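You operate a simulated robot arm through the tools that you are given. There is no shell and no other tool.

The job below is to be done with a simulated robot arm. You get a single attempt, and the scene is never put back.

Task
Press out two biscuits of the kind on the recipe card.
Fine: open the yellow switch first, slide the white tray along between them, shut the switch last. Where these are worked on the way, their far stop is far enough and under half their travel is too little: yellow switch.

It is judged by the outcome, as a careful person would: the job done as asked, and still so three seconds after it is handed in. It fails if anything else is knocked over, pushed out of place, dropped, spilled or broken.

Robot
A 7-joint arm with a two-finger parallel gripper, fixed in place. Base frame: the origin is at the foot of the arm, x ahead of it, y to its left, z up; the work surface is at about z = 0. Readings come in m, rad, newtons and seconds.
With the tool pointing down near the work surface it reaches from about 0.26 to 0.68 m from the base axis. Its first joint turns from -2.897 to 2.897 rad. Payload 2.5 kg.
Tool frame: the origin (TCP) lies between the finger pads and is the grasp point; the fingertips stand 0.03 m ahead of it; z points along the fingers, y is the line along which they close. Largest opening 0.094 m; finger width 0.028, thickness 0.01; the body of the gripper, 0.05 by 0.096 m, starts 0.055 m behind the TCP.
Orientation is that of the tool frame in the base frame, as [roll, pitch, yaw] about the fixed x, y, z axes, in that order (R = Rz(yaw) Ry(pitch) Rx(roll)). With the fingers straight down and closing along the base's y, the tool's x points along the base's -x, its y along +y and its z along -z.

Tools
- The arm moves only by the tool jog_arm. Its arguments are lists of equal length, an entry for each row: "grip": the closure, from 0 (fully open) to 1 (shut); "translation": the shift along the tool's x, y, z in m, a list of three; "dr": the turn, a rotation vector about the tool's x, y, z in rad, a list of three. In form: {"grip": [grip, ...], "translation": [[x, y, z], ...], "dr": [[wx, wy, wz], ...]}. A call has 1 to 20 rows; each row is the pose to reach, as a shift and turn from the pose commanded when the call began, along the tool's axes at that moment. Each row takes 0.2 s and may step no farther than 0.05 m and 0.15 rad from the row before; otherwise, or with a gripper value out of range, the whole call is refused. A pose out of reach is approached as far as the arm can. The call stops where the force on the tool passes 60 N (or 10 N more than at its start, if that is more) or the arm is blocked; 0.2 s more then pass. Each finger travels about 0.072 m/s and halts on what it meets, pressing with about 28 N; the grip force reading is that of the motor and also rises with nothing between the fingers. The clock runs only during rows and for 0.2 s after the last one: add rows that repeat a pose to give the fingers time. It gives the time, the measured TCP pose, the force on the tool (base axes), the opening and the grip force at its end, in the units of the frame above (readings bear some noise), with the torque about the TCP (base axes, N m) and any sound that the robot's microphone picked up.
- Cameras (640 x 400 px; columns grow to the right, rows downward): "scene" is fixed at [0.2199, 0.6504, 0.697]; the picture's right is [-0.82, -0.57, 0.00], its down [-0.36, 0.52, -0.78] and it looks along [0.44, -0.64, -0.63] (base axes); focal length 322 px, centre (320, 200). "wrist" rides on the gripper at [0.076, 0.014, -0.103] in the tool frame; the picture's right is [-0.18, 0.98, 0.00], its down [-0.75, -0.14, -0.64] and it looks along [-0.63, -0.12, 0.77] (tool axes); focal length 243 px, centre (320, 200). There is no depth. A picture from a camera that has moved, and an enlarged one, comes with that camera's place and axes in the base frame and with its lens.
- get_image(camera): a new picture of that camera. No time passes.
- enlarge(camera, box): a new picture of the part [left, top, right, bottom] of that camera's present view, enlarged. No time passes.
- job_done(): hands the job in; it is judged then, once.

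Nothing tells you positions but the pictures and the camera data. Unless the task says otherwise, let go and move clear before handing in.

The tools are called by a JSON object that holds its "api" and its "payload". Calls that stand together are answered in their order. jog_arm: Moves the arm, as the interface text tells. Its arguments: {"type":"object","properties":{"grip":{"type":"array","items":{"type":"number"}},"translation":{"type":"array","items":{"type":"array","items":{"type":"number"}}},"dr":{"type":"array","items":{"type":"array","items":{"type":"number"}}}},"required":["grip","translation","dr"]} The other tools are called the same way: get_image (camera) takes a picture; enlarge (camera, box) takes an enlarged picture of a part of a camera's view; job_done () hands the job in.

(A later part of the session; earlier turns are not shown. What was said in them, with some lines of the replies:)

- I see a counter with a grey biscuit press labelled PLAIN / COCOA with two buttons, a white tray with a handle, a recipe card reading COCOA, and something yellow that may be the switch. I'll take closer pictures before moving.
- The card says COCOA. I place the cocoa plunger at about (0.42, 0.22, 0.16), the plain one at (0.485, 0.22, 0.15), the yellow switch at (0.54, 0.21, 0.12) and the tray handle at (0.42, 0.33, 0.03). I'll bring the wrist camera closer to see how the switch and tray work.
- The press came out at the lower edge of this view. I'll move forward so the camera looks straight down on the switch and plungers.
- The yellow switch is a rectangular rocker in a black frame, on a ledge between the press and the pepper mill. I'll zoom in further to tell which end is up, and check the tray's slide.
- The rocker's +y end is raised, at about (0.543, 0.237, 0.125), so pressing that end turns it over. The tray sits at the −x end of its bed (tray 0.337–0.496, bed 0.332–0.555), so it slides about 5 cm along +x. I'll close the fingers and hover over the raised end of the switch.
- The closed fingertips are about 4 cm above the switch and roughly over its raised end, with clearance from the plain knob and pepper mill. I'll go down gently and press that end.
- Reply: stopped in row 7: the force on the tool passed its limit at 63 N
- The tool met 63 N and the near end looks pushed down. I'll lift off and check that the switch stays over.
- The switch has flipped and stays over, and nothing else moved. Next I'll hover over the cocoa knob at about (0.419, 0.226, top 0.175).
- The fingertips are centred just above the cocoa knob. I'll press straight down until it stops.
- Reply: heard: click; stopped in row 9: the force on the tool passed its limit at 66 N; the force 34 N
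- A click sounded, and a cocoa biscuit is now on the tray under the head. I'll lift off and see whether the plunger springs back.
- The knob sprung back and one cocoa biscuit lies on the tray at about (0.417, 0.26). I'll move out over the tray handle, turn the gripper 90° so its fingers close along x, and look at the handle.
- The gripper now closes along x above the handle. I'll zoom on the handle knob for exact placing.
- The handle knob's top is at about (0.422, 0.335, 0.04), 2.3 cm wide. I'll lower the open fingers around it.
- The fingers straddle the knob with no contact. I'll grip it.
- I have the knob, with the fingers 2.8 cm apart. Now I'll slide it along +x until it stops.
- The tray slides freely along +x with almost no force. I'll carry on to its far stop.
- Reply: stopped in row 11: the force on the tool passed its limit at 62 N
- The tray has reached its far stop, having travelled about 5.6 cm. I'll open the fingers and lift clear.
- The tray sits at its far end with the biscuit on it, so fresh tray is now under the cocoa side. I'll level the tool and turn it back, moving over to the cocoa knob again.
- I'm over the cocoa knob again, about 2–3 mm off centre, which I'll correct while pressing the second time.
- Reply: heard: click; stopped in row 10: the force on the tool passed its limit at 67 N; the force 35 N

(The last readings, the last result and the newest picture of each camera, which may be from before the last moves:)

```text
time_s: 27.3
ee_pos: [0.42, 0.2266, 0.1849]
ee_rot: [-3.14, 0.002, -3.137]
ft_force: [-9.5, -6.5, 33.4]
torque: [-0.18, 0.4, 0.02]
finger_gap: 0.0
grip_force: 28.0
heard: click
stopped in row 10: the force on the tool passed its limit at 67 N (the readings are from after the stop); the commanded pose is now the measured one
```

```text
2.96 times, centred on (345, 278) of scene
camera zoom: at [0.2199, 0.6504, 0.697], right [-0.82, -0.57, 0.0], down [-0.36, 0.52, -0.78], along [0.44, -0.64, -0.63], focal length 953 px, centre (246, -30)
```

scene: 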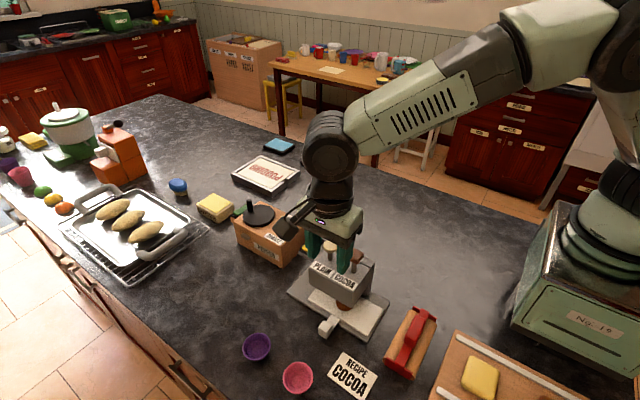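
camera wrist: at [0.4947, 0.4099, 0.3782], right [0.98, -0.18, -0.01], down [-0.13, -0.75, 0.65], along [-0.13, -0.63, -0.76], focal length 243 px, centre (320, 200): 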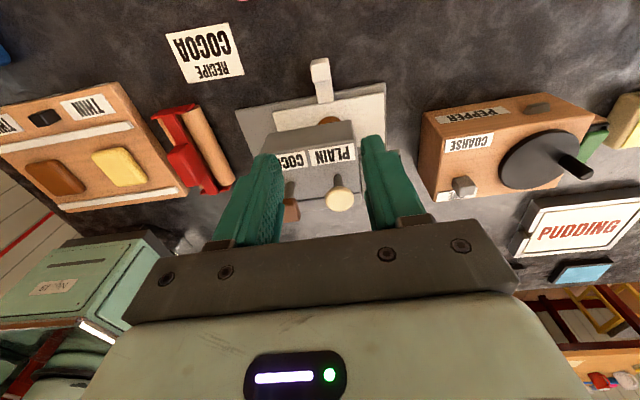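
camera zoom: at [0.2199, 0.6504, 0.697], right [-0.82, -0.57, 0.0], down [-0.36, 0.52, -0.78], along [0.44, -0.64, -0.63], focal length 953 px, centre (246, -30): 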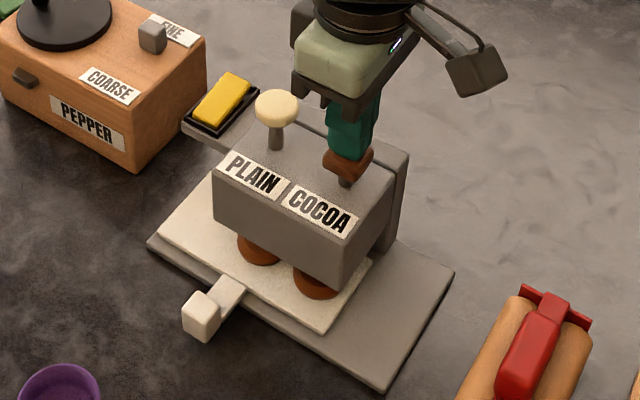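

A second click, and there are now two cocoa biscuits side by side on the tray. I'll lift off and hover over the far (−y) end of the yellow switch, which is now the raised one.

{"api": "jog_arm", "payload": {"grip": [1, 1, 1, 1, 1, 1, 1, 1, 1], "translation": [[0, 0, -0.015], [0, 0, -0.045], [0, 0, -0.08], [-0.04, -0.012, -0.08], [-0.085, -0.026, -0.08], [-0.1235, -0.0376, -0.08], [-0.1235, -0.0376, -0.045], [-0.1235, -0.0376, -0.012], [-0.1235, -0.0376, -0.012]], "dr": [[0, 0, 0], [0, 0, 0], [0, 0, 0], [0, 0, 0], [0, 0, 0], [0, 0, 0], [0, 0, 0], [0, 0, 0], [0, 0, 0]]}}

{"api": "enlarge", "payload": {"camera": "scene", "box": [285, 200, 405, 345]}}

{"api": "enlarge", "payload": {"camera": "wrist", "box": [230, 60, 410, 180]}}

```text
time_s: 29.3
ee_pos: [0.5419, 0.1899, 0.1928]
ee_rot: [-3.138, 0.002, -3.14]
ft_force: [0.5, 0.0, -0.6]
torque: [0.0, -0.03, 0.0]
finger_gap: 0.0001
grip_force: 28.3
```

```text
2.76 times, centred on (345, 272) of scene
camera zoom: at [0.2199, 0.6504, 0.697], right [-0.82, -0.57, 0.0], down [-0.36, 0.52, -0.78], along [0.44, -0.64, -0.63], focal length 888 px, centre (251, 0)
```

zoom: 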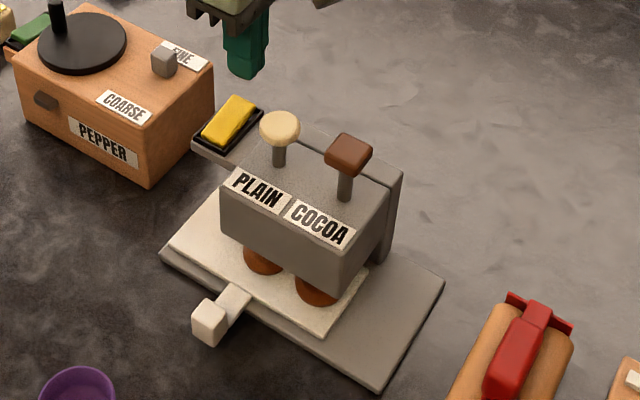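

```text
3.33 times, centred on (320, 120) of wrist
camera zoom: at [0.4649, 0.2035, 0.295], right [0.18, 0.98, 0.0], down [0.75, -0.14, 0.64], along [0.63, -0.12, -0.77], focal length 809 px, centre (320, 467)
```

zoom: 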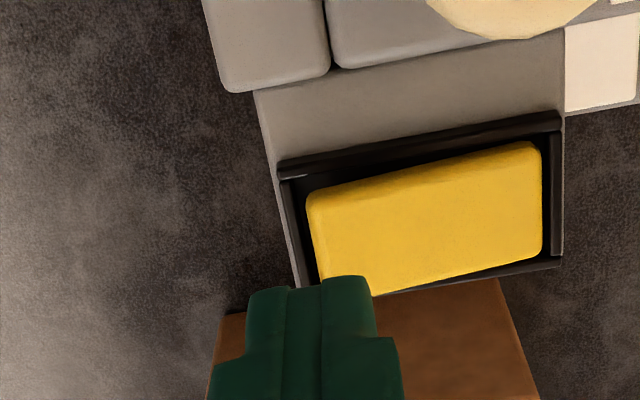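

The raised end's edge is at y≈0.189, so I'll shift about 4 mm toward +y and press down as before.

{"api": "jog_arm", "payload": {"grip": [1, 1, 1, 1, 1, 1, 1, 1], "translation": [[-0.001, 0.004, 0.012], [-0.001, 0.004, 0.024], [-0.001, 0.004, 0.032], [-0.001, 0.004, 0.037], [-0.001, 0.004, 0.041], [-0.001, 0.004, 0.045], [-0.001, 0.004, 0.048], [-0.001, 0.004, 0.051]], "dr": [[0, 0, 0], [0, 0, 0], [0, 0, 0], [0, 0, 0], [0, 0, 0], [0, 0, 0], [0, 0, 0], [0, 0, 0]]}}

{"api": "enlarge", "payload": {"camera": "scene", "box": [285, 210, 355, 262]}}

```text
time_s: 30.9
ee_pos: [0.5437, 0.1919, 0.1523]
ee_rot: [-3.137, 0.002, -3.138]
ft_force: [-5.7, -2.8, 11.9]
torque: [0.0, 0.19, 0.07]
finger_gap: 0.0
grip_force: 28.0
stopped in row 7: the force on the tool passed its limit at 70 N (the readings are from after the stop); the commanded pose is now the measured one
```

```text
7.69 times, centred on (320, 236) of scene
camera zoom: at [0.2199, 0.6504, 0.697], right [-0.82, -0.57, 0.0], down [-0.36, 0.52, -0.78], along [0.44, -0.64, -0.63], focal length 2475 px, centre (320, -77)
```

zoom: 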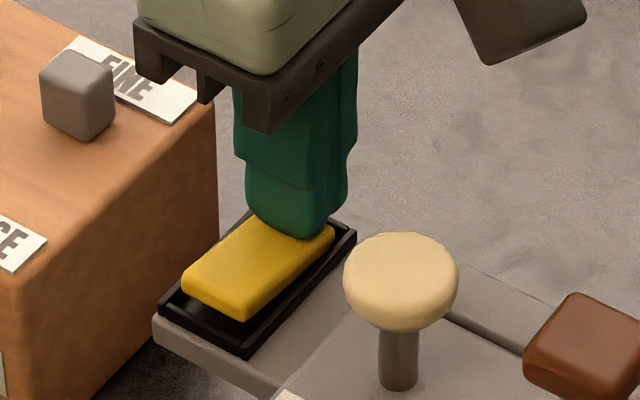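

The near end has come up again, so the switch has gone back over. I'll lift clear and check everything.

{"api": "jog_arm", "payload": {"grip": [1, 1, 1, 1, 1, 1, 1], "translation": [[0, 0, -0.02], [0, 0, -0.06], [0, 0, -0.1], [0, 0, -0.14], [0.03, 0, -0.17], [0.06, 0, -0.2], [0.06, 0, -0.2]], "dr": [[0, 0, 0], [0, 0, 0], [0, 0, 0], [0, 0, 0], [0, 0, 0], [0, 0, 0], [0, 0, 0]]}}

{"api": "enlarge", "payload": {"camera": "scene", "box": [295, 228, 335, 258]}}

{"api": "enlarge", "payload": {"camera": "scene", "box": [285, 220, 395, 345]}}

{"api": "get_image", "payload": {"camera": "scene"}}

```text
time_s: 32.5
ee_pos: [0.4838, 0.1933, 0.3541]
ee_rot: [-3.14, -0.001, -3.141]
ft_force: [0.7, -0.6, 1.0]
torque: [0.01, 0.02, -0.05]
finger_gap: 0.0
grip_force: 28.1
```

```text
13.33 times, centred on (315, 243) of scene
camera zoom: at [0.2199, 0.6504, 0.697], right [-0.82, -0.57, 0.0], down [-0.36, 0.52, -0.78], along [0.44, -0.64, -0.63], focal length 4290 px, centre (387, -373)
```

zoom: 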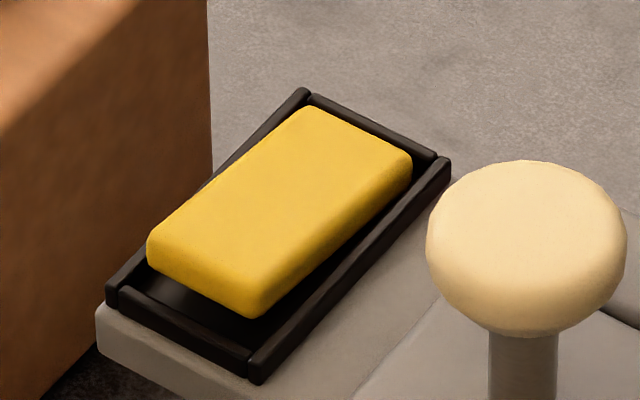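

```text
3.20 times, centred on (340, 282) of scene
camera zoom: at [0.2199, 0.6504, 0.697], right [-0.82, -0.57, 0.0], down [-0.36, 0.52, -0.78], along [0.44, -0.64, -0.63], focal length 1030 px, centre (256, -64)
```

zoom: 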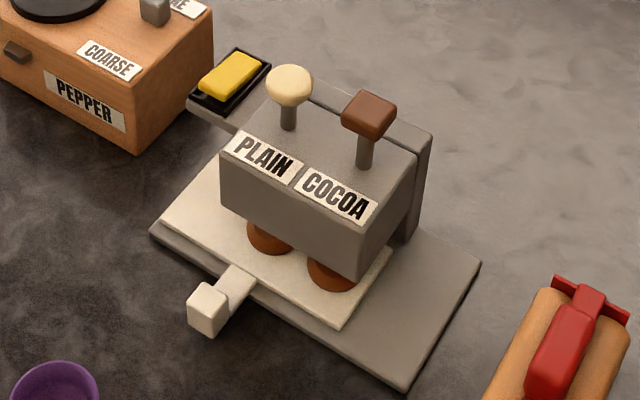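

```text
taken
```

scene: 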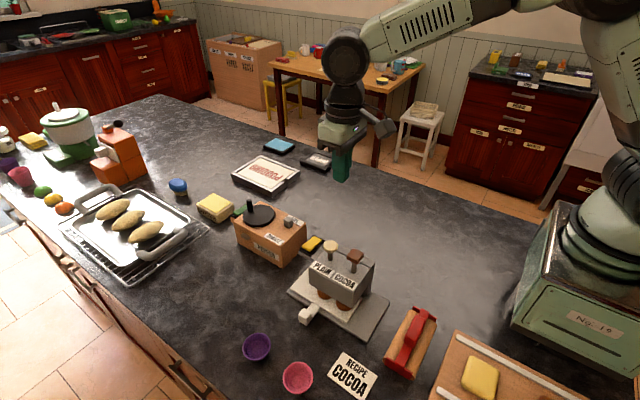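

The yellow switch is back exactly as it started, two cocoa biscuits lie on the tray at its far stop, and everything else is undisturbed. The arm is clear, so I'm handing in.

{"api": "job_done", "payload": {}}

```text
The job is handed in.
```

I pressed out two cocoa biscuits, the kind on the recipe card. They are side by side on the white tray.

1. **Switch on:** I pressed the raised end of the yellow switch. It flipped over and stayed there.
2. **First biscuit:** I pressed the cocoa plunger. It clicked, a biscuit came out and the plunger sprang back.
3. **Tray:** I gripped the handle and slid the tray about 5.6 cm to its far stop. The first biscuit moved with it.
4. **Second biscuit:** I pressed the cocoa plunger again. It clicked and the second biscuit came out beside the first.
5. **Switch off:** I pressed the other end of the yellow switch. In the last picture it is back as it started.

The final pictures show nothing else moved or knocked over. I let go of everything and moved the arm clear before handing in.
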